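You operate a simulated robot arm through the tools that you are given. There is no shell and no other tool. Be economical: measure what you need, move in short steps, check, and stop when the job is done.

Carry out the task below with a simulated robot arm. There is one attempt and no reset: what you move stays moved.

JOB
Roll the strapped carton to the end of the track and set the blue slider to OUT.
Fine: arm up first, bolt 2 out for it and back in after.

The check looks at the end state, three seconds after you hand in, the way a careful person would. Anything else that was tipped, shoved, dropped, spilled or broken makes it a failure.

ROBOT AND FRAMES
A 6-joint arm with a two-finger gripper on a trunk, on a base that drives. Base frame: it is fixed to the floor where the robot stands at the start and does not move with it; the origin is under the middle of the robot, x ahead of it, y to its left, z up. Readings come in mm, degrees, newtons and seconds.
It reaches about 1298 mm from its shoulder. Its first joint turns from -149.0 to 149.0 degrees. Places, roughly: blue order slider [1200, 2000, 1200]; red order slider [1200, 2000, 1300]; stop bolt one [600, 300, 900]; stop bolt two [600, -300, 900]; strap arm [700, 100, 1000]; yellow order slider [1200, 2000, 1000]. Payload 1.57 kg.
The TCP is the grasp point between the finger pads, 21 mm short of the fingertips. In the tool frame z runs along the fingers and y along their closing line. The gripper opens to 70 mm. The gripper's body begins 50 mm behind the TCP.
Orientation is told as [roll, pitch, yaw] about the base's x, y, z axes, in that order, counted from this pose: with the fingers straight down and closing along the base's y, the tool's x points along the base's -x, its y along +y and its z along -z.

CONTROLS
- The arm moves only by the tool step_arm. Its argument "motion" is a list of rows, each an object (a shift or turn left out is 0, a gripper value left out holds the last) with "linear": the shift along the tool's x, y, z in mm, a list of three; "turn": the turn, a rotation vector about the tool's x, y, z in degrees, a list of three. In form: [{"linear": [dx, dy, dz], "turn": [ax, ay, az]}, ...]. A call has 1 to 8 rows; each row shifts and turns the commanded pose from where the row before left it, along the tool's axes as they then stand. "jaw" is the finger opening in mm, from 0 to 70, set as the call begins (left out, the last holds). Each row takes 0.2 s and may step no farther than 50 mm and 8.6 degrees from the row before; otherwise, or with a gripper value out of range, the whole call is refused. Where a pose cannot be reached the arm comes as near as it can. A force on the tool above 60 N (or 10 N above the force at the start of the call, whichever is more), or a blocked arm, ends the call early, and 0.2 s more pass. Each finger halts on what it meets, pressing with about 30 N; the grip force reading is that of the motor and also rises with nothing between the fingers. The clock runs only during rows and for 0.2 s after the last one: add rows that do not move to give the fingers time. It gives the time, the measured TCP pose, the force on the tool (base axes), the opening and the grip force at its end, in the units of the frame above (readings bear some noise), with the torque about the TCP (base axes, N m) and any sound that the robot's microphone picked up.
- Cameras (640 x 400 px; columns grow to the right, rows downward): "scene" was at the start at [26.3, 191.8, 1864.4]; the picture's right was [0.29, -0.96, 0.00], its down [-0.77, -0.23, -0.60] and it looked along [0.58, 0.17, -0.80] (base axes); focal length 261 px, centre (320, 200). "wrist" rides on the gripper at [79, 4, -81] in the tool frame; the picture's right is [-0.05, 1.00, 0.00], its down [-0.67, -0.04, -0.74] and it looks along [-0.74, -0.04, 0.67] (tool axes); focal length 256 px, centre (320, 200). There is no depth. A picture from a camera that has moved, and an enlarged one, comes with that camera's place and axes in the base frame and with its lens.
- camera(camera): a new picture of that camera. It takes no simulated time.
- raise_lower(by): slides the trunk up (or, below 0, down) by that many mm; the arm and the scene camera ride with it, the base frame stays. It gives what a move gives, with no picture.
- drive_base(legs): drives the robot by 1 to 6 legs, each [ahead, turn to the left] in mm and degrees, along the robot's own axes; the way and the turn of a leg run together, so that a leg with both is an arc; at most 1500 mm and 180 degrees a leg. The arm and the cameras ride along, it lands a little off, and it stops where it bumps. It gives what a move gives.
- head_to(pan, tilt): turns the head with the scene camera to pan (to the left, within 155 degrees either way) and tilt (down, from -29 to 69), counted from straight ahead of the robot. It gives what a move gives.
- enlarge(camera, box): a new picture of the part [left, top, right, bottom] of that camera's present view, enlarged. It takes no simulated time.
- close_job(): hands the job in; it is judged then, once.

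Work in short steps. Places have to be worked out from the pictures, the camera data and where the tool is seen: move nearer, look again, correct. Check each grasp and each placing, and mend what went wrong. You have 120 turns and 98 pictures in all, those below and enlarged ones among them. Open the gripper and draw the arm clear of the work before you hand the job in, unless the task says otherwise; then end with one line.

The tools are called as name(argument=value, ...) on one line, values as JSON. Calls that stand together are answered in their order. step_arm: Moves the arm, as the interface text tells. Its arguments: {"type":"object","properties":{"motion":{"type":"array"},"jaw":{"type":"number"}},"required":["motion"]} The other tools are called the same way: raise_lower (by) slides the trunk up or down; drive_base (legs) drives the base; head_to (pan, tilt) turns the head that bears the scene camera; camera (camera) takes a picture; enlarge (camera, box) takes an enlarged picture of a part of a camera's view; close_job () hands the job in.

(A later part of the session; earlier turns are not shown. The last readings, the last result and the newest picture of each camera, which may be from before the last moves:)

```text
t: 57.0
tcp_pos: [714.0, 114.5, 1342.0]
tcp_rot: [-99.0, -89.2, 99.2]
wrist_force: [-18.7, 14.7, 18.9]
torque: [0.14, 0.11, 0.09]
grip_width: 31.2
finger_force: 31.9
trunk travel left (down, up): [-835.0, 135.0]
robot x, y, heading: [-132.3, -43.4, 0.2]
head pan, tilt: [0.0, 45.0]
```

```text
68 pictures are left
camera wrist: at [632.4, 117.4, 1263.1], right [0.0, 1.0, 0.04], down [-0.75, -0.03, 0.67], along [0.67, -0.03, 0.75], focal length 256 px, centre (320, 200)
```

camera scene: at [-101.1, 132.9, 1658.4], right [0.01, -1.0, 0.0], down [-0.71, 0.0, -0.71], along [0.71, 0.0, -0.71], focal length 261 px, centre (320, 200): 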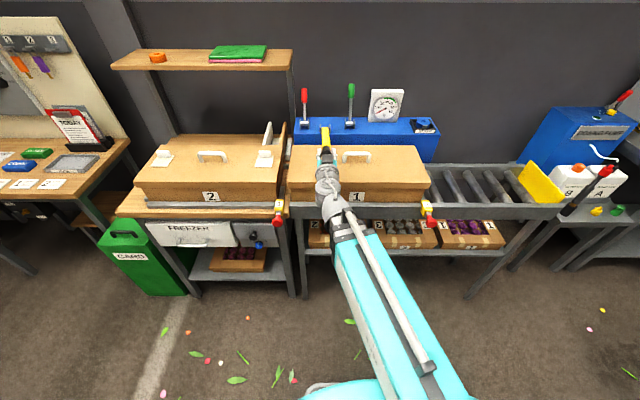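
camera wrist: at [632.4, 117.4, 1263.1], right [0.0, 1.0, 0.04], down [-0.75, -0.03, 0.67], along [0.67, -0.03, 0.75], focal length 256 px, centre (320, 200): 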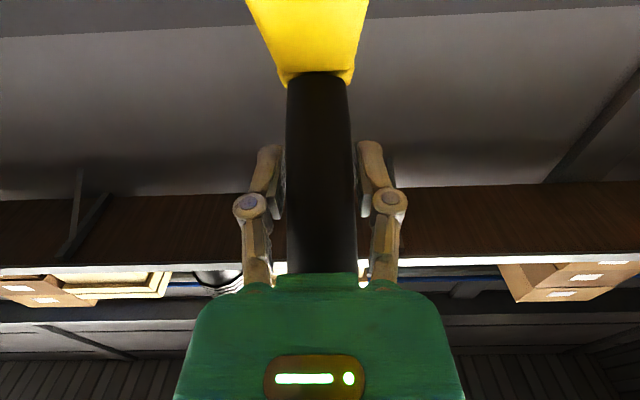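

φ≈51°. Continuing, now with more push than raise.

raise_lower(by=12)

step_arm(motion=[{"linear": [0, 1, 9]}, {"linear": [0, 1, 9]}, {}])

raise_lower(by=12)

step_arm(motion=[{"linear": [0, 1, 9]}, {"linear": [0, 0, 10]}, {}])

raise_lower(by=11)

step_arm(motion=[{"linear": [0, 0, 10]}, {"linear": [0, 0, 10]}, {}])

raise_lower(by=10)

step_arm(motion=[{"linear": [0, 0, 10]}, {"linear": [0, 0, 10]}, {}])

camera(camera="scene")

```text
t: 57.6
tcp_pos: [720.1, 114.3, 1349.8]
tcp_rot: [-71.3, -89.3, 71.2]
wrist_force: [6.4, 13.7, -5.8]
torque: [0.27, -0.94, 0.01]
grip_width: 30.7
finger_force: 32.0
trunk travel left (down, up): [-847.0, 123.0]
robot x, y, heading: [-134.5, -40.9, 0.2]
head pan, tilt: [0.0, 45.0]
```

```text
t: 58.4
tcp_pos: [730.5, 116.2, 1354.9]
tcp_rot: [-98.3, -89.4, 98.5]
wrist_force: [-17.6, 2.3, 19.3]
torque: [0.1, 0.15, 0.11]
grip_width: 31.0
finger_force: 31.9
trunk travel left (down, up): [-847.0, 123.0]
robot x, y, heading: [-130.7, -37.1, 0.1]
head pan, tilt: [0.0, 45.0]
```

```text
t: 59.0
tcp_pos: [740.4, 114.6, 1361.3]
tcp_rot: [-62.9, -89.5, 62.9]
wrist_force: [8.5, -1.3, -8.8]
torque: [0.27, -0.92, 0.02]
grip_width: 30.8
finger_force: 32.1
trunk travel left (down, up): [-859.0, 111.0]
robot x, y, heading: [-136.9, -38.8, 0.5]
head pan, tilt: [0.0, 45.0]
```

```text
t: 59.8
tcp_pos: [749.6, 114.7, 1366.2]
tcp_rot: [-98.8, -89.4, 98.9]
wrist_force: [-17.0, -2.8, 20.7]
torque: [-0.02, 0.19, 0.01]
grip_width: 30.9
finger_force: 32.2
trunk travel left (down, up): [-859.0, 111.0]
robot x, y, heading: [-132.9, -40.7, 0.3]
head pan, tilt: [0.0, 45.0]
```

```text
t: 60.4
tcp_pos: [757.5, 113.7, 1373.7]
tcp_rot: [-64.0, -89.4, 64.0]
wrist_force: [-2.3, -5.8, -8.0]
torque: [0.18, 2.0, -0.03]
grip_width: 30.4
finger_force: 32.0
trunk travel left (down, up): [-870.0, 100.0]
robot x, y, heading: [-134.4, -38.7, 0.5]
head pan, tilt: [0.0, 45.0]
```

```text
t: 61.3
tcp_pos: [761.5, 114.2, 1380.2]
tcp_rot: [-118.1, -89.5, 118.3]
wrist_force: [-34.5, -2.1, 30.0]
torque: [-0.03, 4.52, -0.18]
grip_width: 30.6
finger_force: 31.8
trunk travel left (down, up): [-870.0, 100.0]
robot x, y, heading: [-133.6, -37.8, 0.1]
head pan, tilt: [0.0, 45.0]
stopped in row 3: the force on the tool passed its limit at 61 N (the readings are from after the stop); the commanded pose is now the measured one
```

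```text
t: 61.9
tcp_pos: [768.7, 115.2, 1388.0]
tcp_rot: [-104.7, -89.6, 104.8]
wrist_force: [-21.9, -4.7, 19.3]
torque: [-0.04, 3.52, -0.17]
grip_width: 30.7
finger_force: 29.5
trunk travel left (down, up): [-880.0, 90.0]
robot x, y, heading: [-132.7, -38.8, 0.2]
head pan, tilt: [0.0, 45.0]
```

```text
t: 62.4
tcp_pos: [769.9, 115.2, 1389.9]
tcp_rot: [-120.9, -89.5, 120.8]
wrist_force: [-32.5, -0.9, 30.2]
torque: [0.06, 4.39, -0.26]
grip_width: 30.9
finger_force: 31.7
trunk travel left (down, up): [-880.0, 90.0]
robot x, y, heading: [-132.8, -31.7, 0.5]
head pan, tilt: [0.0, 45.0]
stopped in row 2: the force on the tool passed its limit at 63 N (the readings are from after the stop); the commanded pose is now the measured one
```

```text
67 pictures are left
camera scene: at [-109.4, 130.5, 1868.1], right [0.01, -1.0, 0.0], down [-0.7, 0.0, -0.71], along [0.71, 0.0, -0.7], focal length 261 px, centre (320, 200)
```

scene: 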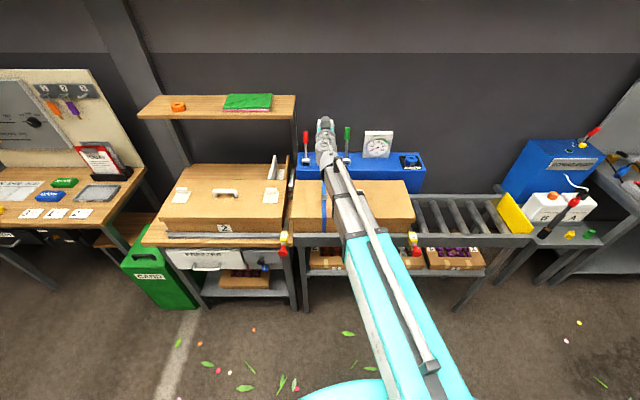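

The push now meets resistance at about 62°, possibly the arm's upper stop. Let me look.

camera(camera="wrist")

enlarge(camera="scene", box=[270, 100, 450, 240])

```text
66 pictures are left
camera wrist: at [690.0, 118.1, 1310.9], right [0.0, 1.0, 0.05], down [-0.75, -0.03, 0.66], along [0.66, -0.03, 0.75], focal length 256 px, centre (320, 200)
```

wrist: 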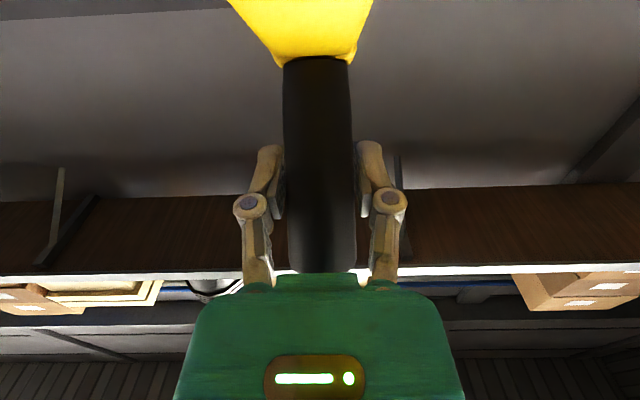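

```text
2.86 times, centred on (360, 170) of scene
camera zoom: at [-109.4, 130.5, 1868.1], right [0.01, -1.0, 0.0], down [-0.7, 0.0, -0.71], along [0.71, 0.0, -0.7], focal length 746 px, centre (206, 286)
```

zoom: 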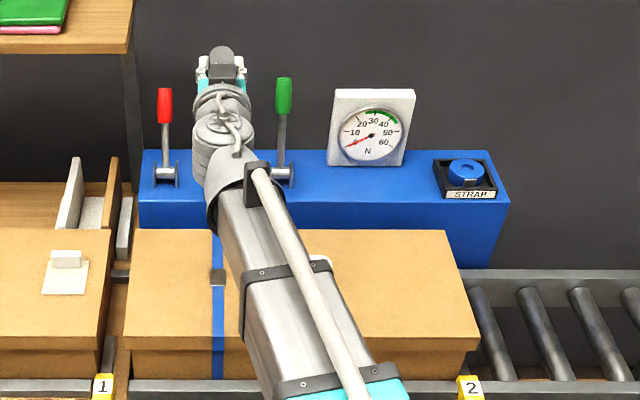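

The blue strap is visible round carton 1. I test a gentle tangential nudge to tell a stop from a jam.

raise_lower(by=5)

step_arm(motion=[{"linear": [0, 0, 3]}, {"linear": [0, 0, 3]}, {}])

```text
t: 62.9
tcp_pos: [772.4, 114.5, 1393.5]
tcp_rot: [-116.6, -89.6, 116.6]
wrist_force: [-35.9, -4.4, 18.9]
torque: [-0.31, 8.27, 0.04]
grip_width: 31.0
finger_force: 32.4
trunk travel left (down, up): [-885.0, 85.0]
robot x, y, heading: [-132.1, -38.6, 0.1]
head pan, tilt: [0.0, 45.0]
```

```text
t: 63.7
tcp_pos: [775.9, 114.8, 1396.6]
tcp_rot: [-133.1, -89.4, 133.2]
wrist_force: [-47.7, 0.0, 33.5]
torque: [0.45, 10.06, -0.69]
grip_width: 30.6
finger_force: 31.8
trunk travel left (down, up): [-885.0, 85.0]
robot x, y, heading: [-133.0, -41.4, 0.4]
head pan, tilt: [0.0, 45.0]
```

Resistance keeps climbing with little movement. I'll tilt the head up to see the grip and gripper directly before releasing anything.

head_to(pan=0, tilt=28)

enlarge(camera="scene", box=[250, 150, 400, 270])

```text
t: 64.5
tcp_pos: [774.7, 115.9, 1396.8]
tcp_rot: [-128.2, -89.4, 128.2]
wrist_force: [-45.6, 0.8, 38.6]
torque: [0.47, 8.5, -0.55]
grip_width: 30.7
finger_force: 32.2
trunk travel left (down, up): [-885.0, 85.0]
robot x, y, heading: [-130.1, -41.0, 0.5]
head pan, tilt: [0.0, 28.0]
```

```text
3.33 times, centred on (325, 210) of scene
camera zoom: at [-103.3, 130.9, 1898.6], right [0.01, -1.0, 0.0], down [-0.46, 0.0, -0.89], along [0.89, 0.01, -0.46], focal length 870 px, centre (303, 167)
```

zoom: 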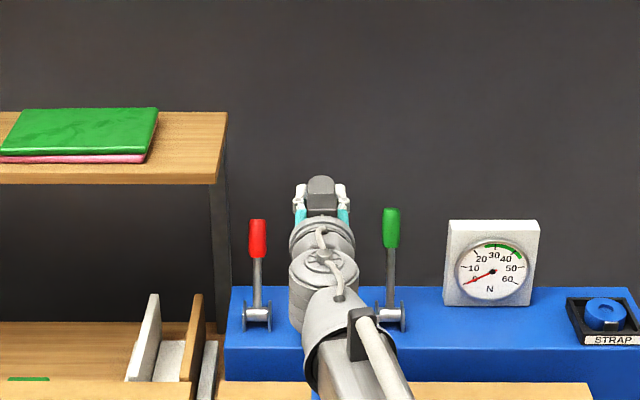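

The camera housing under my gripper is probably meeting the arm's perpendicular foot (torque without tangential force). Tangential loads have been only about ±2 N, so the arm seems friction-held. I ease back and release, watching it.

step_arm(motion=[{"linear": [0, 0, -5]}, {"linear": [0, 0, -5]}, {}])

step_arm(motion=[{}, {}], jaw=36)

camera(camera="wrist")

```text
t: 65.3
tcp_pos: [773.2, 115.4, 1393.0]
tcp_rot: [-103.6, -89.4, 103.5]
wrist_force: [-14.6, -0.6, 24.4]
torque: [-0.03, 0.17, 0.3]
grip_width: 30.7
finger_force: 32.0
trunk travel left (down, up): [-885.0, 85.0]
robot x, y, heading: [-136.3, -36.6, 0.3]
head pan, tilt: [0.0, 28.0]
```

```text
t: 65.9
tcp_pos: [772.9, 116.1, 1391.6]
tcp_rot: [-99.7, -89.5, 99.8]
wrist_force: [-19.4, -1.1, 13.7]
torque: [-0.15, 3.33, -0.06]
grip_width: 36.1
finger_force: 0.1
trunk travel left (down, up): [-885.0, 85.0]
robot x, y, heading: [-132.1, -37.8, 0.2]
head pan, tilt: [0.0, 28.0]
```

```text
63 pictures are left
camera wrist: at [692.2, 117.8, 1312.9], right [0.0, 1.0, 0.05], down [-0.75, -0.03, 0.67], along [0.67, -0.03, 0.75], focal length 256 px, centre (320, 200)
```

wrist: 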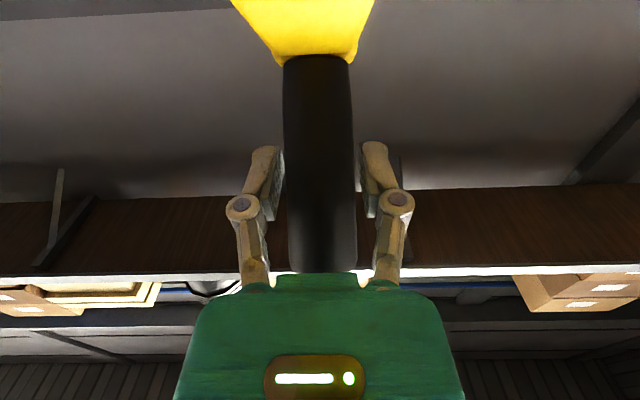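

The arm stays but its foot leans on the camera housing. I back off 15 mm to see if it follows or holds.

step_arm(motion=[{"linear": [0, 0, -8]}, {"linear": [0, 0, -8]}, {}, {}], jaw=50)

camera(camera="wrist")

```text
t: 66.9
tcp_pos: [761.5, 116.6, 1389.6]
tcp_rot: [-85.8, -89.5, 86.0]
wrist_force: [-2.3, -0.2, 0.8]
torque: [-0.05, 0.06, -0.06]
grip_width: 49.8
finger_force: 0.1
trunk travel left (down, up): [-885.0, 85.0]
robot x, y, heading: [-134.3, -37.6, 0.4]
head pan, tilt: [0.0, 28.0]
```

```text
62 pictures are left
camera wrist: at [681.3, 119.5, 1310.5], right [0.0, 1.0, 0.04], down [-0.74, -0.03, 0.67], along [0.67, -0.03, 0.74], focal length 256 px, centre (320, 200)
```

wrist: 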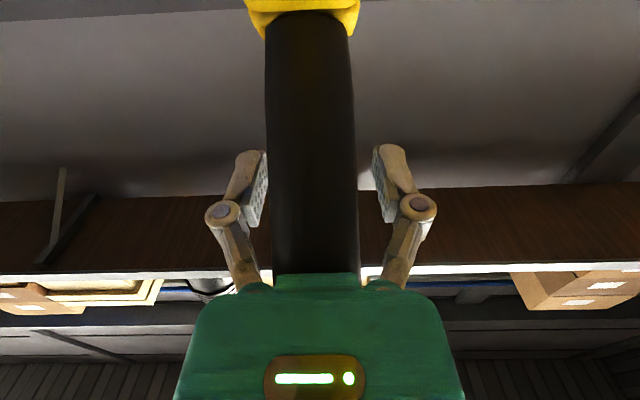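

Force is gone. I'll wait a second to see whether the arm keeps moving.

step_arm(motion=[{}, {}, {}, {}, {}])

camera(camera="wrist")

```text
t: 68.1
tcp_pos: [762.1, 117.0, 1389.7]
tcp_rot: [-85.7, -89.6, 85.7]
wrist_force: [-1.3, 1.5, 0.7]
torque: [0.0, 0.04, -0.07]
grip_width: 50.2
finger_force: 0.1
trunk travel left (down, up): [-885.0, 85.0]
robot x, y, heading: [-134.1, -39.2, 0.2]
head pan, tilt: [0.0, 28.0]
```

```text
61 pictures are left
camera wrist: at [681.3, 119.4, 1310.4], right [0.0, 1.0, 0.04], down [-0.74, -0.03, 0.67], along [0.67, -0.03, 0.74], focal length 256 px, centre (320, 200)
```

wrist: 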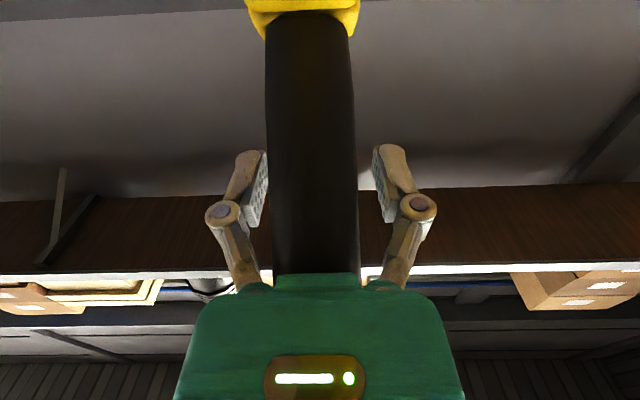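

It is still, but I can't tell if it leans on the palm. I retreat 10 mm more, still caging it, and compare.

step_arm(motion=[{"linear": [0, 0, -10]}, {}, {}, {}])

camera(camera="wrist")

```text
t: 69.1
tcp_pos: [750.8, 115.5, 1389.5]
tcp_rot: [-90.4, -89.5, 90.3]
wrist_force: [-2.8, -0.8, 1.7]
torque: [0.01, 0.13, 0.03]
grip_width: 50.0
finger_force: 0.0
trunk travel left (down, up): [-885.0, 85.0]
robot x, y, heading: [-134.9, -41.8, 0.4]
head pan, tilt: [0.0, 28.0]
```

```text
60 pictures are left
camera wrist: at [670.8, 118.5, 1310.7], right [0.0, 1.0, 0.05], down [-0.74, -0.03, 0.67], along [0.67, -0.03, 0.74], focal length 256 px, centre (320, 200)
```

wrist: 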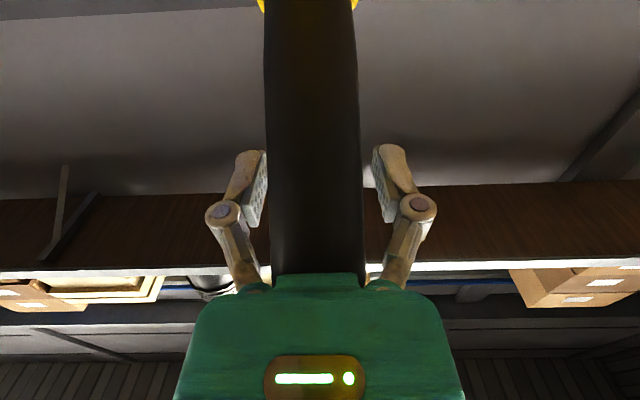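

It follows my palm, so it falls by gravity and must go fully over; my camera housing blocks that in this roll. I'll regrip, lower it gently, and redo the lift with the tool rolled 180° so the camera is above.

step_arm(motion=[{"linear": [0, 0, 7]}, {"linear": [0, 0, 7]}, {}])

step_arm(motion=[{}, {}, {}, {}], jaw=20)

raise_lower(by=-15)

step_arm(motion=[{"linear": [0, 0, -9]}, {"linear": [0, 0, -9]}, {}])

```text
t: 69.9
tcp_pos: [758.2, 115.7, 1395.7]
tcp_rot: [-121.7, -89.4, 121.7]
wrist_force: [-26.4, 2.5, 31.0]
torque: [0.0, 1.86, -0.15]
grip_width: 50.0
finger_force: 0.0
trunk travel left (down, up): [-885.0, 85.0]
robot x, y, heading: [-135.3, -38.7, 0.3]
head pan, tilt: [0.0, 28.0]
```

```text
t: 70.9
tcp_pos: [759.0, 115.0, 1394.7]
tcp_rot: [-124.7, -89.5, 124.6]
wrist_force: [-27.6, 0.9, 31.2]
torque: [-0.08, 2.55, -0.06]
grip_width: 24.3
finger_force: 31.0
trunk travel left (down, up): [-885.0, 85.0]
robot x, y, heading: [-131.9, -35.7, 0.3]
head pan, tilt: [0.0, 28.0]
```

```text
t: 71.3
tcp_pos: [752.1, 115.8, 1389.5]
tcp_rot: [-121.5, -89.2, 121.7]
wrist_force: [-35.6, -0.2, 37.7]
torque: [-0.29, 3.03, 0.0]
grip_width: 24.1
finger_force: 32.3
trunk travel left (down, up): [-879.0, 91.0]
robot x, y, heading: [-131.0, -39.7, 0.3]
head pan, tilt: [0.0, 28.0]
stopped: the force on the tool passed its limit at 65 N (the readings are from after the stop); the commanded pose is now the measured one
```

```text
t: 72.1
tcp_pos: [745.5, 115.4, 1384.5]
tcp_rot: [-102.8, -89.5, 102.8]
wrist_force: [-9.0, -0.7, 10.9]
torque: [-0.02, -0.15, 0.05]
grip_width: 24.2
finger_force: 31.9
trunk travel left (down, up): [-879.0, 91.0]
robot x, y, heading: [-135.4, -38.5, 0.2]
head pan, tilt: [0.0, 28.0]
```

The handle is caged between palm and fingers. I lower it in small alternating steps.

step_arm(motion=[{"linear": [0, 0, -8]}, {"linear": [0, 0, -8]}, {}])

raise_lower(by=-15)

step_arm(motion=[{"linear": [0, 0, -8]}, {"linear": [0, 0, -8]}, {}])

raise_lower(by=-15)

step_arm(motion=[{"linear": [0, 0, -8]}, {"linear": [0, 0, -8]}, {}])

raise_lower(by=-18)

camera(camera="wrist")

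```text
t: 72.9
tcp_pos: [729.0, 115.9, 1384.8]
tcp_rot: [-105.2, -89.5, 105.3]
wrist_force: [-8.7, 0.2, 8.6]
torque: [0.01, 0.56, -0.12]
grip_width: 24.1
finger_force: 0.8
trunk travel left (down, up): [-879.0, 91.0]
robot x, y, heading: [-135.5, -35.3, 0.5]
head pan, tilt: [0.0, 28.0]
```

```text
t: 73.5
tcp_pos: [718.4, 114.6, 1376.3]
tcp_rot: [-133.5, -89.3, 133.7]
wrist_force: [-43.5, 3.6, 42.8]
torque: [0.03, 2.85, -0.21]
grip_width: 20.1
finger_force: 0.0
trunk travel left (down, up): [-864.0, 106.0]
robot x, y, heading: [-135.0, -37.9, 0.4]
head pan, tilt: [0.0, 28.0]
```

```text
t: 74.3
tcp_pos: [713.2, 116.4, 1371.1]
tcp_rot: [-114.4, -89.3, 114.5]
wrist_force: [-14.3, -0.4, 13.1]
torque: [0.0, 0.92, -0.04]
grip_width: 20.1
finger_force: 0.0
trunk travel left (down, up): [-864.0, 106.0]
robot x, y, heading: [-132.7, -42.0, 0.5]
head pan, tilt: [0.0, 28.0]
```

```text
t: 75.0
tcp_pos: [704.2, 115.2, 1361.4]
tcp_rot: [-135.5, -89.2, 135.5]
wrist_force: [-44.0, 1.2, 39.5]
torque: [-0.03, 2.73, -0.1]
grip_width: 19.9
finger_force: 0.1
trunk travel left (down, up): [-849.0, 121.0]
robot x, y, heading: [-136.4, -38.2, 0.4]
head pan, tilt: [0.0, 28.0]
```

```text
t: 75.8
tcp_pos: [699.9, 116.0, 1354.7]
tcp_rot: [-111.7, -89.5, 111.6]
wrist_force: [-12.4, -3.0, 10.5]
torque: [-0.05, 0.76, 0.16]
grip_width: 20.0
finger_force: 0.0
trunk travel left (down, up): [-849.0, 121.0]
robot x, y, heading: [-135.6, -40.5, 0.4]
head pan, tilt: [0.0, 28.0]
```

```text
t: 76.5
tcp_pos: [686.0, 115.3, 1341.3]
tcp_rot: [-126.3, -89.2, 126.3]
wrist_force: [-38.4, 0.8, 28.8]
torque: [-0.04, 2.07, -0.02]
grip_width: 20.0
finger_force: 0.0
trunk travel left (down, up): [-830.0, 140.0]
robot x, y, heading: [-132.4, -37.0, 0.3]
head pan, tilt: [0.0, 28.0]
stopped: the force on the tool passed its limit at 62 N (the readings are from after the stop); the commanded pose is now the measured one
```

```text
59 pictures are left
camera wrist: at [606.6, 118.1, 1261.5], right [0.0, 1.0, 0.04], down [-0.75, -0.03, 0.66], along [0.66, -0.03, 0.75], focal length 256 px, centre (320, 200)
```

wrist: 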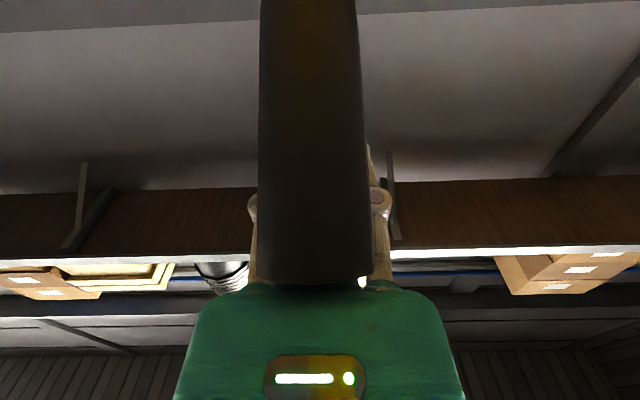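

The handle has slipped below the closed fingers and is wedged by its end on the palm. I open the jaws so the fingers can pass around it, ease the pressure slightly, and lower a little.

step_arm(motion=[{}, {}, {}, {}, {"linear": [0, 0, -4]}, {}], jaw=70)

raise_lower(by=-10)

camera(camera="wrist")

```text
t: 77.9
tcp_pos: [685.7, 115.6, 1341.1]
tcp_rot: [-131.1, -89.2, 131.3]
wrist_force: [-36.5, -0.6, 29.0]
torque: [-0.02, 2.1, 0.03]
grip_width: 70.2
finger_force: 0.1
trunk travel left (down, up): [-830.0, 140.0]
robot x, y, heading: [-134.6, -38.1, 0.4]
head pan, tilt: [0.0, 28.0]
```

```text
t: 78.3
tcp_pos: [682.6, 116.3, 1334.2]
tcp_rot: [-128.6, -89.2, 128.8]
wrist_force: [-38.8, 1.6, 28.3]
torque: [-0.01, 2.11, -0.03]
grip_width: 70.2
finger_force: 0.1
trunk travel left (down, up): [-824.0, 146.0]
robot x, y, heading: [-135.1, -38.2, 0.2]
head pan, tilt: [0.0, 28.0]
stopped: the force on the tool passed its limit at 63 N (the readings are from after the stop); the commanded pose is now the measured one
```

```text
58 pictures are left
camera wrist: at [601.3, 118.1, 1254.9], right [0.0, 1.0, 0.04], down [-0.75, -0.03, 0.66], along [0.66, -0.03, 0.75], focal length 256 px, centre (320, 200)
```

wrist: 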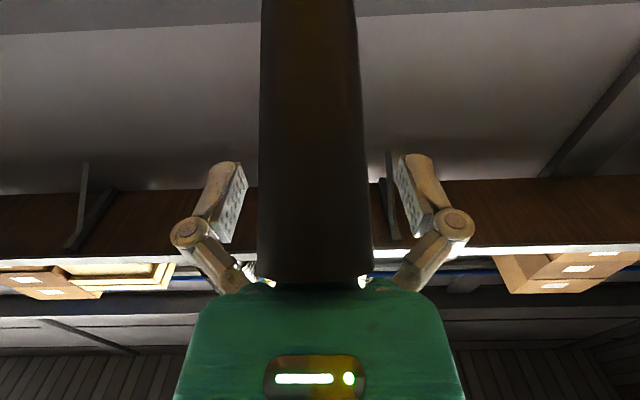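

The end stays wedged on the palm with ~45 N, which supports it. I lower it this way in small pairs, backing off x and then lowering.

step_arm(motion=[{"linear": [0, 0, -5]}, {}])

raise_lower(by=-8)

step_arm(motion=[{"linear": [0, 0, -7]}, {}])

raise_lower(by=-8)

step_arm(motion=[{"linear": [0, 0, -7]}, {}])

raise_lower(by=-8)

camera(camera="wrist")

```text
t: 78.9
tcp_pos: [679.4, 116.4, 1334.2]
tcp_rot: [-123.7, -89.4, 123.8]
wrist_force: [-34.6, -1.3, 26.3]
torque: [-0.03, 1.85, 0.02]
grip_width: 70.2
finger_force: 0.1
trunk travel left (down, up): [-824.0, 146.0]
robot x, y, heading: [-133.4, -39.3, 0.3]
head pan, tilt: [0.0, 28.0]
```

```text
t: 79.4
tcp_pos: [674.5, 115.3, 1326.8]
tcp_rot: [-123.3, -89.1, 123.4]
wrist_force: [-39.1, 0.6, 28.6]
torque: [-0.03, 2.07, -0.02]
grip_width: 70.2
finger_force: 0.0
trunk travel left (down, up): [-816.0, 154.0]
robot x, y, heading: [-135.9, -39.5, 0.2]
head pan, tilt: [0.0, 28.0]
stopped: the force on the tool passed its limit at 62 N (the readings are from after the stop); the commanded pose is now the measured one
```

```text
t: 80.0
tcp_pos: [673.6, 115.3, 1324.7]
tcp_rot: [-115.8, -89.4, 116.0]
wrist_force: [-27.5, -1.1, 19.6]
torque: [-0.04, 1.46, 0.03]
grip_width: 69.9
finger_force: 0.1
trunk travel left (down, up): [-816.0, 154.0]
robot x, y, heading: [-136.8, -41.3, 0.4]
head pan, tilt: [0.0, 28.0]
```

```text
t: 80.6
tcp_pos: [669.6, 115.5, 1319.7]
tcp_rot: [-125.9, -89.3, 126.3]
wrist_force: [-44.5, 0.6, 30.5]
torque: [-0.02, 2.28, -0.03]
grip_width: 70.1
finger_force: 0.1
trunk travel left (down, up): [-808.0, 162.0]
robot x, y, heading: [-134.3, -37.5, 0.2]
head pan, tilt: [0.0, 28.0]
```

```text
t: 81.2
tcp_pos: [666.6, 115.2, 1315.7]
tcp_rot: [-113.3, -89.3, 113.6]
wrist_force: [-28.2, -1.8, 19.1]
torque: [-0.04, 1.41, 0.06]
grip_width: 69.9
finger_force: 0.1
trunk travel left (down, up): [-808.0, 162.0]
robot x, y, heading: [-135.5, -40.7, 0.1]
head pan, tilt: [0.0, 28.0]
```

```text
t: 81.8
tcp_pos: [663.6, 117.6, 1311.0]
tcp_rot: [-122.7, -89.2, 122.9]
wrist_force: [-42.8, -0.2, 27.3]
torque: [-0.06, 2.1, 0.01]
grip_width: 70.2
finger_force: 0.1
trunk travel left (down, up): [-800.0, 170.0]
robot x, y, heading: [-134.3, -40.7, -0.0]
head pan, tilt: [0.0, 28.0]
```

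```text
57 pictures are left
camera wrist: at [583.4, 118.2, 1231.1], right [0.0, 1.0, 0.04], down [-0.75, -0.03, 0.66], along [0.66, -0.03, 0.75], focal length 256 px, centre (320, 200)
```

wrist: 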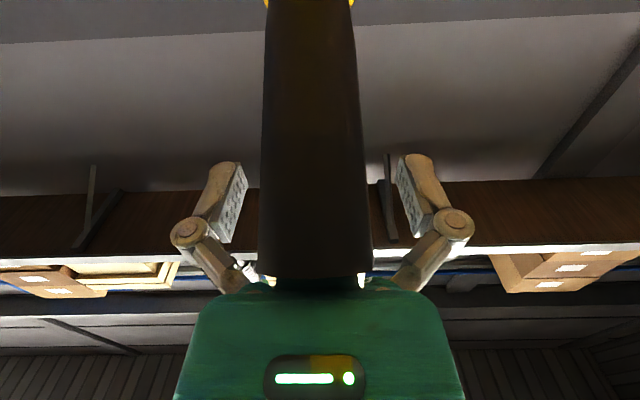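

The wedge lowering works. I continue with slightly larger pairs.

step_arm(motion=[{"linear": [0, 0, -7]}, {}])

raise_lower(by=-10)

step_arm(motion=[{"linear": [0, 0, -7]}, {}])

raise_lower(by=-10)

step_arm(motion=[{"linear": [0, 0, -7]}, {}])

raise_lower(by=-10)

step_arm(motion=[{"linear": [0, 0, -6]}, {}])

raise_lower(by=-12)

step_arm(motion=[{"linear": [0, 0, -6]}, {}])

raise_lower(by=-12)

```text
t: 82.4
tcp_pos: [661.1, 116.2, 1308.1]
tcp_rot: [-111.9, -89.3, 112.2]
wrist_force: [-25.4, -0.1, 16.6]
torque: [0.01, 1.26, -0.02]
grip_width: 70.0
finger_force: 0.0
trunk travel left (down, up): [-800.0, 170.0]
robot x, y, heading: [-134.3, -36.1, 0.3]
head pan, tilt: [0.0, 28.0]
```

```text
t: 82.9
tcp_pos: [655.8, 116.7, 1301.0]
tcp_rot: [-122.8, -89.2, 123.2]
wrist_force: [-44.2, 1.7, 26.0]
torque: [-0.02, 2.06, -0.1]
grip_width: 70.0
finger_force: 0.1
trunk travel left (down, up): [-790.0, 180.0]
robot x, y, heading: [-133.7, -37.8, 0.5]
head pan, tilt: [0.0, 28.0]
```

```text
t: 83.5
tcp_pos: [654.1, 115.9, 1297.1]
tcp_rot: [-108.9, -89.3, 109.1]
wrist_force: [-24.0, -1.5, 14.5]
torque: [0.0, 1.12, 0.05]
grip_width: 69.8
finger_force: 0.1
trunk travel left (down, up): [-790.0, 180.0]
robot x, y, heading: [-133.9, -37.6, 0.3]
head pan, tilt: [0.0, 28.0]
```

```text
t: 84.1
tcp_pos: [650.0, 116.3, 1289.9]
tcp_rot: [-120.2, -89.2, 120.5]
wrist_force: [-42.1, 0.4, 23.1]
torque: [-0.02, 1.87, 0.0]
grip_width: 70.2
finger_force: 0.0
trunk travel left (down, up): [-780.0, 190.0]
robot x, y, heading: [-132.3, -38.2, 0.0]
head pan, tilt: [0.0, 28.0]
```

```text
t: 84.7
tcp_pos: [648.8, 116.0, 1287.4]
tcp_rot: [-118.4, -89.4, 118.7]
wrist_force: [-23.3, 0.6, 13.2]
torque: [0.0, 1.0, -0.05]
grip_width: 70.0
finger_force: 0.2
trunk travel left (down, up): [-780.0, 190.0]
robot x, y, heading: [-131.2, -39.0, 0.4]
head pan, tilt: [0.0, 28.0]
```

```text
t: 85.3
tcp_pos: [643.1, 115.5, 1280.6]
tcp_rot: [-126.5, -89.2, 126.7]
wrist_force: [-39.5, 2.8, 21.3]
torque: [0.03, 1.79, -0.13]
grip_width: 69.8
finger_force: 0.0
trunk travel left (down, up): [-770.0, 200.0]
robot x, y, heading: [-132.5, -40.0, 0.2]
head pan, tilt: [0.0, 28.0]
```

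```text
t: 85.9
tcp_pos: [643.3, 116.5, 1279.3]
tcp_rot: [-115.7, -89.3, 115.9]
wrist_force: [-20.9, 0.6, 11.5]
torque: [0.06, 0.92, -0.08]
grip_width: 69.9
finger_force: 0.1
trunk travel left (down, up): [-770.0, 200.0]
robot x, y, heading: [-131.1, -36.8, 0.4]
head pan, tilt: [0.0, 28.0]
```

```text
t: 86.5
tcp_pos: [636.9, 117.1, 1268.5]
tcp_rot: [-126.5, -89.2, 126.7]
wrist_force: [-42.7, 2.7, 20.0]
torque: [0.01, 1.75, -0.16]
grip_width: 70.0
finger_force: 0.2
trunk travel left (down, up): [-758.0, 212.0]
robot x, y, heading: [-132.6, -36.3, 0.2]
head pan, tilt: [0.0, 28.0]
```

```text
t: 87.1
tcp_pos: [636.6, 115.6, 1266.1]
tcp_rot: [-115.9, -89.3, 116.0]
wrist_force: [-24.6, 1.3, 12.1]
torque: [0.0, 1.0, -0.06]
grip_width: 69.8
finger_force: 0.0
trunk travel left (down, up): [-758.0, 212.0]
robot x, y, heading: [-135.9, -38.4, 0.6]
head pan, tilt: [0.0, 28.0]
```

```text
t: 87.7
tcp_pos: [631.0, 115.0, 1256.4]
tcp_rot: [-126.5, -89.2, 126.7]
wrist_force: [-44.3, 1.3, 21.4]
torque: [0.02, 1.84, -0.1]
grip_width: 70.1
finger_force: 0.1
trunk travel left (down, up): [-746.0, 224.0]
robot x, y, heading: [-133.3, -43.5, 0.2]
head pan, tilt: [0.0, 28.0]
```

φ≈28° now. Continuing with bigger lowers.

step_arm(motion=[{"linear": [0, 0, -5]}, {}])

raise_lower(by=-14)

step_arm(motion=[{"linear": [0, 0, -5]}, {}])

raise_lower(by=-14)

step_arm(motion=[{"linear": [0, 0, -5]}, {}])

raise_lower(by=-16)

step_arm(motion=[{"linear": [0, 0, -5]}, {}])

raise_lower(by=-18)

camera(camera="wrist")

```text
t: 88.3
tcp_pos: [630.2, 116.1, 1254.2]
tcp_rot: [-114.1, -89.3, 114.3]
wrist_force: [-29.3, 0.1, 13.1]
torque: [0.0, 1.17, -0.07]
grip_width: 70.1
finger_force: 0.0
trunk travel left (down, up): [-746.0, 224.0]
robot x, y, heading: [-133.0, -41.0, 0.5]
head pan, tilt: [0.0, 28.0]
```

```text
t: 88.9
tcp_pos: [624.4, 114.8, 1242.4]
tcp_rot: [-126.2, -89.2, 126.4]
wrist_force: [-53.8, 1.8, 22.3]
torque: [-0.01, 2.01, -0.11]
grip_width: 70.0
finger_force: 0.1
trunk travel left (down, up): [-732.0, 238.0]
robot x, y, heading: [-135.1, -39.1, 0.1]
head pan, tilt: [0.0, 28.0]
```

```text
t: 89.5
tcp_pos: [623.6, 115.3, 1240.9]
tcp_rot: [-119.9, -89.3, 120.0]
wrist_force: [-35.2, -1.7, 15.9]
torque: [-0.03, 1.36, 0.11]
grip_width: 70.2
finger_force: 0.0
trunk travel left (down, up): [-732.0, 238.0]
robot x, y, heading: [-134.2, -35.1, 0.5]
head pan, tilt: [0.0, 28.0]
```

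```text
t: 90.1
tcp_pos: [616.2, 116.5, 1226.7]
tcp_rot: [-118.6, -89.3, 119.0]
wrist_force: [-38.9, 1.4, 14.3]
torque: [0.07, 1.38, -0.1]
grip_width: 70.1
finger_force: 0.0
trunk travel left (down, up): [-718.0, 252.0]
robot x, y, heading: [-135.9, -36.6, 0.3]
head pan, tilt: [0.0, 28.0]
stopped: the force on the tool passed its limit at 61 N (the readings are from after the stop); the commanded pose is now the measured one
```

```text
t: 90.7
tcp_pos: [617.6, 115.7, 1226.5]
tcp_rot: [-116.9, -89.3, 117.2]
wrist_force: [-31.9, -1.5, 10.8]
torque: [-0.05, 1.07, 0.06]
grip_width: 70.0
finger_force: 0.0
trunk travel left (down, up): [-718.0, 252.0]
robot x, y, heading: [-136.6, -44.1, 0.4]
head pan, tilt: [0.0, 28.0]
```

```text
t: 91.4
tcp_pos: [611.7, 115.6, 1210.1]
tcp_rot: [-117.9, -89.2, 118.3]
wrist_force: [-36.7, 1.7, 11.6]
torque: [0.02, 1.24, -0.08]
grip_width: 70.0
finger_force: 0.1
trunk travel left (down, up): [-701.0, 269.0]
robot x, y, heading: [-137.4, -41.9, 0.4]
head pan, tilt: [0.0, 28.0]
stopped: the force on the tool passed its limit at 61 N (the readings are from after the stop); the commanded pose is now the measured one
```

```text
t: 92.0
tcp_pos: [610.6, 115.6, 1209.2]
tcp_rot: [-114.3, -89.3, 114.8]
wrist_force: [-29.4, 0.6, 8.9]
torque: [0.0, 0.92, -0.08]
grip_width: 70.2
finger_force: 0.1
trunk travel left (down, up): [-701.0, 269.0]
robot x, y, heading: [-137.8, -37.5, 0.2]
head pan, tilt: [0.0, 28.0]
```

```text
t: 92.8
tcp_pos: [604.4, 116.6, 1192.2]
tcp_rot: [-116.7, -89.2, 117.2]
wrist_force: [-37.4, 1.8, 9.8]
torque: [0.05, 1.08, -0.16]
grip_width: 69.8
finger_force: 0.1
trunk travel left (down, up): [-683.0, 287.0]
robot x, y, heading: [-139.5, -37.4, 0.2]
head pan, tilt: [0.0, 28.0]
stopped: the force on the tool passed its limit at 61 N (the readings are from after the stop); the commanded pose is now the measured one
```

```text
56 pictures are left
camera wrist: at [524.9, 117.8, 1112.0], right [-0.01, 1.0, 0.04], down [-0.75, -0.03, 0.66], along [0.66, -0.03, 0.75], focal length 256 px, centre (320, 200)
```

wrist: 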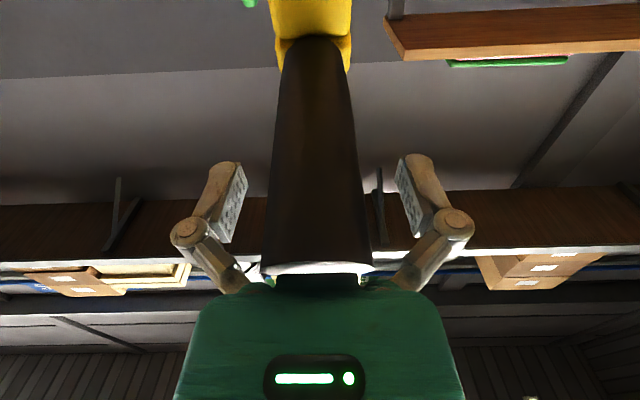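

φ≈18°. Continuing down.

step_arm(motion=[{"linear": [0, 0, -5]}, {}])

raise_lower(by=-20)

step_arm(motion=[{"linear": [0, 0, -4]}, {}])

raise_lower(by=-20)

step_arm(motion=[{"linear": [0, 0, -3]}, {}])

raise_lower(by=-20)

step_arm(motion=[{"linear": [0, 0, -3]}, {}])

raise_lower(by=-20)

camera(camera="wrist")

```text
t: 93.5
tcp_pos: [605.3, 115.1, 1190.9]
tcp_rot: [-110.6, -89.3, 110.9]
wrist_force: [-28.8, 2.2, 6.7]
torque: [0.05, 0.8, -0.15]
grip_width: 70.0
finger_force: 0.1
trunk travel left (down, up): [-683.0, 287.0]
robot x, y, heading: [-131.8, -36.3, 0.1]
head pan, tilt: [0.0, 28.0]
```

```text
t: 94.1
tcp_pos: [598.9, 115.5, 1173.0]
tcp_rot: [-123.2, -89.2, 123.6]
wrist_force: [-58.1, 3.0, 12.9]
torque: [0.04, 1.66, -0.24]
grip_width: 69.7
finger_force: 0.2
trunk travel left (down, up): [-663.0, 307.0]
robot x, y, heading: [-132.5, -41.1, 0.5]
head pan, tilt: [0.0, 28.0]
```

```text
t: 94.7
tcp_pos: [599.2, 115.6, 1172.5]
tcp_rot: [-121.7, -89.2, 122.2]
wrist_force: [-45.7, 2.5, 10.9]
torque: [0.04, 1.36, -0.17]
grip_width: 70.1
finger_force: 0.0
trunk travel left (down, up): [-663.0, 307.0]
robot x, y, heading: [-133.1, -37.8, 0.1]
head pan, tilt: [0.0, 28.0]
```

```text
t: 95.2
tcp_pos: [596.3, 114.6, 1156.9]
tcp_rot: [-116.9, -89.2, 117.3]
wrist_force: [-35.5, 2.3, 5.9]
torque: [0.04, 0.92, -0.15]
grip_width: 70.1
finger_force: 0.0
trunk travel left (down, up): [-649.0, 321.0]
robot x, y, heading: [-137.1, -39.0, 0.4]
head pan, tilt: [0.0, 28.0]
stopped: the force on the tool passed its limit at 64 N (the readings are from after the stop); the commanded pose is now the measured one
```

```text
t: 95.8
tcp_pos: [594.8, 115.2, 1157.2]
tcp_rot: [-118.5, -89.2, 119.0]
wrist_force: [-35.4, 0.6, 5.5]
torque: [0.03, 0.89, -0.04]
grip_width: 70.1
finger_force: 0.1
trunk travel left (down, up): [-649.0, 321.0]
robot x, y, heading: [-135.7, -34.5, 0.4]
head pan, tilt: [0.0, 28.0]
```

```text
t: 96.6
tcp_pos: [591.9, 115.9, 1135.8]
tcp_rot: [-117.2, -89.2, 117.7]
wrist_force: [-33.5, 1.1, 4.4]
torque: [0.03, 0.75, -0.14]
grip_width: 70.0
finger_force: 0.0
trunk travel left (down, up): [-629.0, 341.0]
robot x, y, heading: [-134.6, -38.6, 0.3]
head pan, tilt: [0.0, 28.0]
stopped: the force on the tool passed its limit at 60 N (the readings are from after the stop); the commanded pose is now the measured one
```

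```text
t: 97.2
tcp_pos: [590.9, 115.8, 1136.7]
tcp_rot: [-113.6, -89.2, 114.0]
wrist_force: [-31.1, -1.9, 2.5]
torque: [-0.05, 0.66, 0.05]
grip_width: 70.0
finger_force: 0.0
trunk travel left (down, up): [-629.0, 341.0]
robot x, y, heading: [-134.3, -41.1, -0.0]
head pan, tilt: [0.0, 28.0]
```

```text
t: 97.8
tcp_pos: [587.9, 115.8, 1117.4]
tcp_rot: [-121.9, -89.1, 122.4]
wrist_force: [-53.0, -1.7, 4.4]
torque: [-0.02, 1.04, 0.06]
grip_width: 70.0
finger_force: 0.0
trunk travel left (down, up): [-609.0, 361.0]
robot x, y, heading: [-133.0, -38.9, 0.3]
head pan, tilt: [0.0, 28.0]
```

```text
55 pictures are left
camera wrist: at [508.7, 117.5, 1038.2], right [-0.01, 1.0, 0.04], down [-0.75, -0.03, 0.66], along [0.66, -0.03, 0.75], focal length 256 px, centre (320, 200)
```

wrist: 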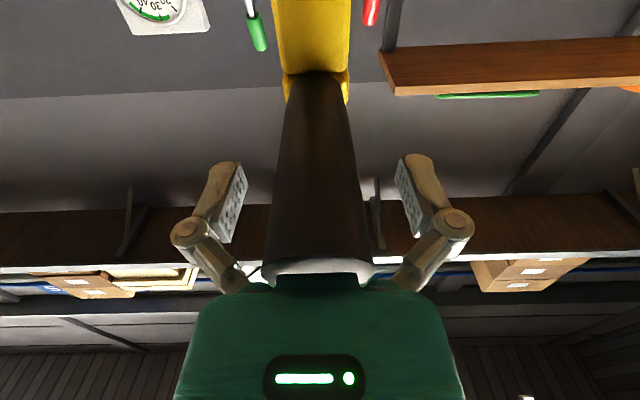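

Nearly down (φ≈9°). A few more pairs.

step_arm(motion=[{"linear": [0, 0, -4]}, {}])

raise_lower(by=-22)

step_arm(motion=[{"linear": [0, 0, -3]}, {}])

raise_lower(by=-22)

step_arm(motion=[{"linear": [0, 0, -2]}, {}])

raise_lower(by=-15)

step_arm(motion=[{"linear": [0, 0, -8]}, {"linear": [0, 0, -10]}, {}])

camera(camera="wrist")

```text
t: 98.4
tcp_pos: [587.8, 115.1, 1116.8]
tcp_rot: [-116.4, -89.2, 116.8]
wrist_force: [-31.8, 0.7, 3.4]
torque: [0.05, 0.63, -0.06]
grip_width: 69.8
finger_force: 0.2
trunk travel left (down, up): [-609.0, 361.0]
robot x, y, heading: [-137.0, -38.5, 0.3]
head pan, tilt: [0.0, 28.0]
```

```text
t: 99.1
tcp_pos: [586.5, 115.8, 1094.1]
tcp_rot: [-119.6, -89.2, 119.9]
wrist_force: [-43.8, 3.4, 2.0]
torque: [0.01, 0.69, -0.18]
grip_width: 69.9
finger_force: 0.0
trunk travel left (down, up): [-587.0, 383.0]
robot x, y, heading: [-133.9, -40.3, 0.5]
head pan, tilt: [0.0, 28.0]
```

```text
t: 99.7
tcp_pos: [585.8, 115.7, 1094.5]
tcp_rot: [-112.9, -89.2, 113.2]
wrist_force: [-27.7, -2.9, 1.1]
torque: [-0.04, 0.46, 0.12]
grip_width: 69.8
finger_force: 0.0
trunk travel left (down, up): [-587.0, 383.0]
robot x, y, heading: [-136.1, -36.9, 0.1]
head pan, tilt: [0.0, 28.0]
```

```text
t: 100.4
tcp_pos: [583.9, 115.6, 1072.5]
tcp_rot: [-114.9, -89.2, 115.3]
wrist_force: [-34.4, -3.1, -0.6]
torque: [0.01, 0.39, 0.15]
grip_width: 69.9
finger_force: 0.1
trunk travel left (down, up): [-565.0, 405.0]
robot x, y, heading: [-130.7, -40.0, 0.4]
head pan, tilt: [0.0, 28.0]
```

```text
t: 101.0
tcp_pos: [584.9, 115.0, 1072.0]
tcp_rot: [-110.8, -89.2, 111.2]
wrist_force: [-20.9, -2.3, 0.2]
torque: [-0.04, 0.25, 0.17]
grip_width: 70.1
finger_force: 0.1
trunk travel left (down, up): [-565.0, 405.0]
robot x, y, heading: [-134.1, -36.4, 0.4]
head pan, tilt: [0.0, 28.0]
```

```text
t: 101.6
tcp_pos: [584.2, 116.0, 1056.3]
tcp_rot: [-109.8, -89.3, 110.4]
wrist_force: [-21.7, -2.0, -2.8]
torque: [-0.01, 0.16, 0.09]
grip_width: 69.9
finger_force: 0.1
trunk travel left (down, up): [-550.0, 420.0]
robot x, y, heading: [-135.1, -41.4, 0.7]
head pan, tilt: [0.0, 28.0]
```

```text
t: 102.4
tcp_pos: [569.2, 116.6, 1055.7]
tcp_rot: [-97.2, -89.3, 97.6]
wrist_force: [-0.4, -0.1, -0.1]
torque: [-0.02, 0.0, 0.01]
grip_width: 69.7
finger_force: 0.0
trunk travel left (down, up): [-550.0, 420.0]
robot x, y, heading: [-134.8, -37.1, 0.6]
head pan, tilt: [0.0, 28.0]
```

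```text
54 pictures are left
camera wrist: at [488.5, 117.9, 975.6], right [-0.01, 1.0, 0.04], down [-0.75, -0.03, 0.67], along [0.67, -0.03, 0.75], focal length 256 px, centre (320, 200)
```

wrist: 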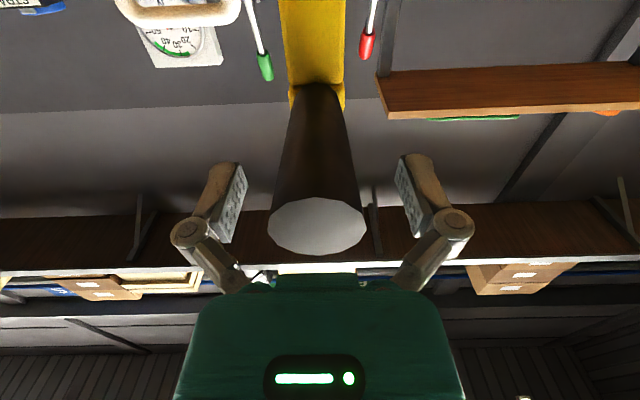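

The arm is down gently and undisturbed. I drive back 90 mm and roll the tool 180° about its own axis.

drive_base(legs=[[-90, 0]])

step_arm(motion=[{"turn": [0, 0, 8.6]}, {"turn": [0, 0, 8.6]}, {"turn": [0, 0, 8.6]}, {"turn": [0, 0, 8.6]}, {"turn": [0, 0, 8.6]}, {"turn": [0, 0, 8.6]}, {"turn": [0, 0, 8.6]}])

step_arm(motion=[{"turn": [0, 0, 8.6]}, {"turn": [0, 0, 8.6]}, {"turn": [0, 0, 8.6]}, {"turn": [0, 0, 8.6]}, {"turn": [0, 0, 8.6]}, {"turn": [0, 0, 8.6]}, {"turn": [0, 0, 8.6]}])

step_arm(motion=[{"turn": [0, 0, 8.6]}, {"turn": [0, 0, 8.6]}, {"turn": [0, 0, 8.6]}, {"turn": [0, 0, 8.6]}, {"turn": [0, 0, 8.6]}, {"turn": [0, 0, 8.6]}, {"turn": [0, 0, 8]}, {}])

camera(camera="wrist")

```text
t: 103.6
tcp_pos: [478.7, 116.2, 1054.5]
tcp_rot: [-96.2, -89.3, 96.6]
wrist_force: [-0.7, 0.2, 0.4]
torque: [-0.03, -0.04, -0.02]
grip_width: 70.0
finger_force: 0.1
trunk travel left (down, up): [-550.0, 420.0]
robot x, y, heading: [-226.1, -40.4, 0.3]
head pan, tilt: [0.0, 28.0]
```

```text
t: 105.2
tcp_pos: [478.4, 115.9, 1055.1]
tcp_rot: [90.1, -30.3, -89.7]
wrist_force: [0.2, -0.4, -0.1]
torque: [0.0, 0.01, 0.01]
grip_width: 70.2
finger_force: 0.0
trunk travel left (down, up): [-550.0, 420.0]
robot x, y, heading: [-228.2, -39.0, 0.5]
head pan, tilt: [0.0, 28.0]
```

```text
t: 106.8
tcp_pos: [494.2, 49.4, 1039.4]
tcp_rot: [84.6, 28.7, -89.6]
wrist_force: [-0.1, 0.7, -0.2]
torque: [-0.02, 0.02, -0.03]
grip_width: 69.9
finger_force: 0.1
out of reach, approached as far as the arm can: row 3, 4, 5, 6, 7
trunk travel left (down, up): [-550.0, 420.0]
robot x, y, heading: [-225.3, -44.0, 0.1]
head pan, tilt: [0.0, 28.0]
```

```text
t: 108.6
tcp_pos: [499.8, -20.3, 1044.9]
tcp_rot: [26.1, 86.8, -152.2]
wrist_force: [-0.1, 0.2, 0.6]
torque: [0.03, 0.03, 0.02]
grip_width: 69.9
finger_force: 0.0
out of reach, approached as far as the arm can: row 1, 2, 3, 4, 5, 6, 7
trunk travel left (down, up): [-550.0, 420.0]
robot x, y, heading: [-223.0, -41.1, 0.3]
head pan, tilt: [0.0, 28.0]
```

```text
53 pictures are left
camera wrist: at [424.2, -26.6, 1128.9], right [0.03, -1.0, -0.03], down [-0.78, 0.0, -0.63], along [0.63, 0.04, -0.78], focal length 256 px, centre (320, 200)
```

wrist: 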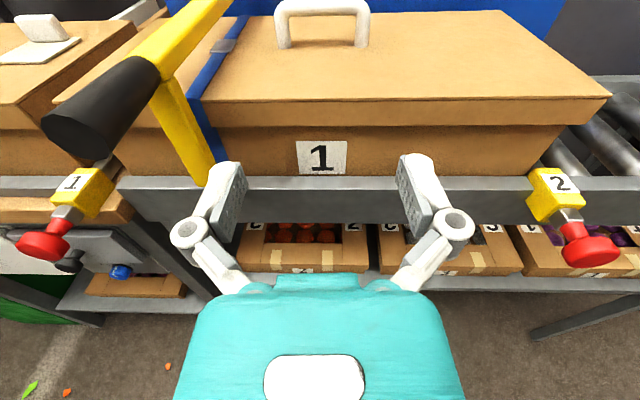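

The tool is flipped with the camera above; the arm, foot and bolts are clearly seen. The TCP drifted to y −20, so I shift it toward y 115.

step_arm(motion=[{"linear": [0, -45, 0]}, {"linear": [0, -45, 0]}, {"linear": [0, -45, 0]}, {}])

camera(camera="wrist")

```text
t: 109.6
tcp_pos: [507.1, 19.1, 1045.0]
tcp_rot: [29.2, 87.0, -145.7]
wrist_force: [-0.4, 0.3, -0.1]
torque: [-0.02, 0.0, 0.02]
grip_width: 70.1
finger_force: 0.0
out of reach, approached as far as the arm can: row 1, 2, 3
trunk travel left (down, up): [-550.0, 420.0]
robot x, y, heading: [-228.0, -37.2, 0.4]
head pan, tilt: [0.0, 28.0]
```

```text
52 pictures are left
camera wrist: at [431.2, 9.1, 1129.3], right [0.09, -1.0, -0.03], down [-0.77, -0.05, -0.63], along [0.63, 0.08, -0.77], focal length 256 px, centre (320, 200)
```

wrist: 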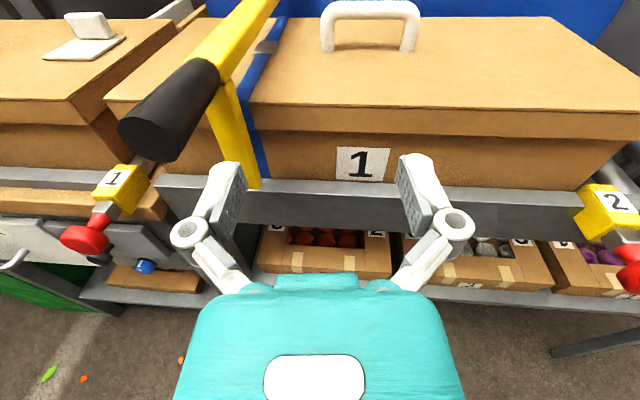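

The wrist hits a limit on this side. I'll roll back the other way (−360° in total) to reach the flipped pose from the opposite side.

step_arm(motion=[{"turn": [0, 0, -8.6]}, {"turn": [0, 0, -8.6]}, {"turn": [0, 0, -8.6]}, {"turn": [0, 0, -8.6]}, {"turn": [0, 0, -8.6]}, {"turn": [0, 0, -8.6]}, {"turn": [0, 0, -8.6]}, {"turn": [0, 0, -8.6]}])

step_arm(motion=[{"turn": [0, 0, -8.6]}, {"turn": [0, 0, -8.6]}, {"turn": [0, 0, -8.6]}, {"turn": [0, 0, -8.6]}, {"turn": [0, 0, -8.6]}, {"turn": [0, 0, -8.6]}, {"turn": [0, 0, -8.6]}, {"turn": [0, 0, -8.6]}])

step_arm(motion=[{"turn": [0, 0, -8.6]}, {"turn": [0, 0, -8.6]}, {"turn": [0, 0, -8.6]}, {"turn": [0, 0, -8.6]}, {"turn": [0, 0, -8]}, {}])

camera(camera="wrist")

```text
t: 111.4
tcp_pos: [507.6, 18.8, 1046.3]
tcp_rot: [87.3, 19.6, -85.9]
wrist_force: [0.0, 0.4, -0.2]
torque: [0.01, 0.01, 0.0]
grip_width: 70.0
finger_force: 0.0
trunk travel left (down, up): [-550.0, 420.0]
robot x, y, heading: [-225.9, -38.6, 0.1]
head pan, tilt: [0.0, 28.0]
```

```text
t: 113.2
tcp_pos: [506.1, 18.8, 1045.9]
tcp_rot: [86.0, -49.2, -81.9]
wrist_force: [-0.1, -0.6, 0.5]
torque: [0.0, -0.02, 0.01]
grip_width: 69.9
finger_force: 0.0
trunk travel left (down, up): [-550.0, 420.0]
robot x, y, heading: [-225.5, -41.5, 0.1]
head pan, tilt: [0.0, 28.0]
```

```text
t: 114.6
tcp_pos: [505.0, 18.0, 1046.6]
tcp_rot: [-30.8, -86.9, 35.9]
wrist_force: [0.2, 0.3, 0.6]
torque: [0.0, 0.02, 0.02]
grip_width: 70.1
finger_force: 0.1
trunk travel left (down, up): [-550.0, 420.0]
robot x, y, heading: [-223.4, -39.3, 0.0]
head pan, tilt: [0.0, 28.0]
```

```text
51 pictures are left
camera wrist: at [422.7, 12.4, 970.7], right [-0.09, 1.0, 0.03], down [-0.71, -0.08, 0.7], along [0.7, 0.04, 0.71], focal length 256 px, centre (320, 200)
```

wrist: 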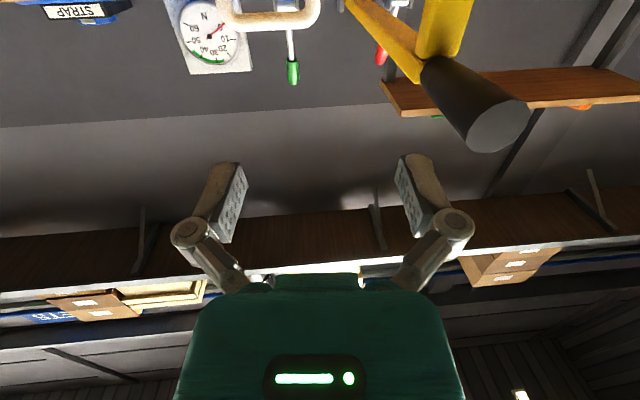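

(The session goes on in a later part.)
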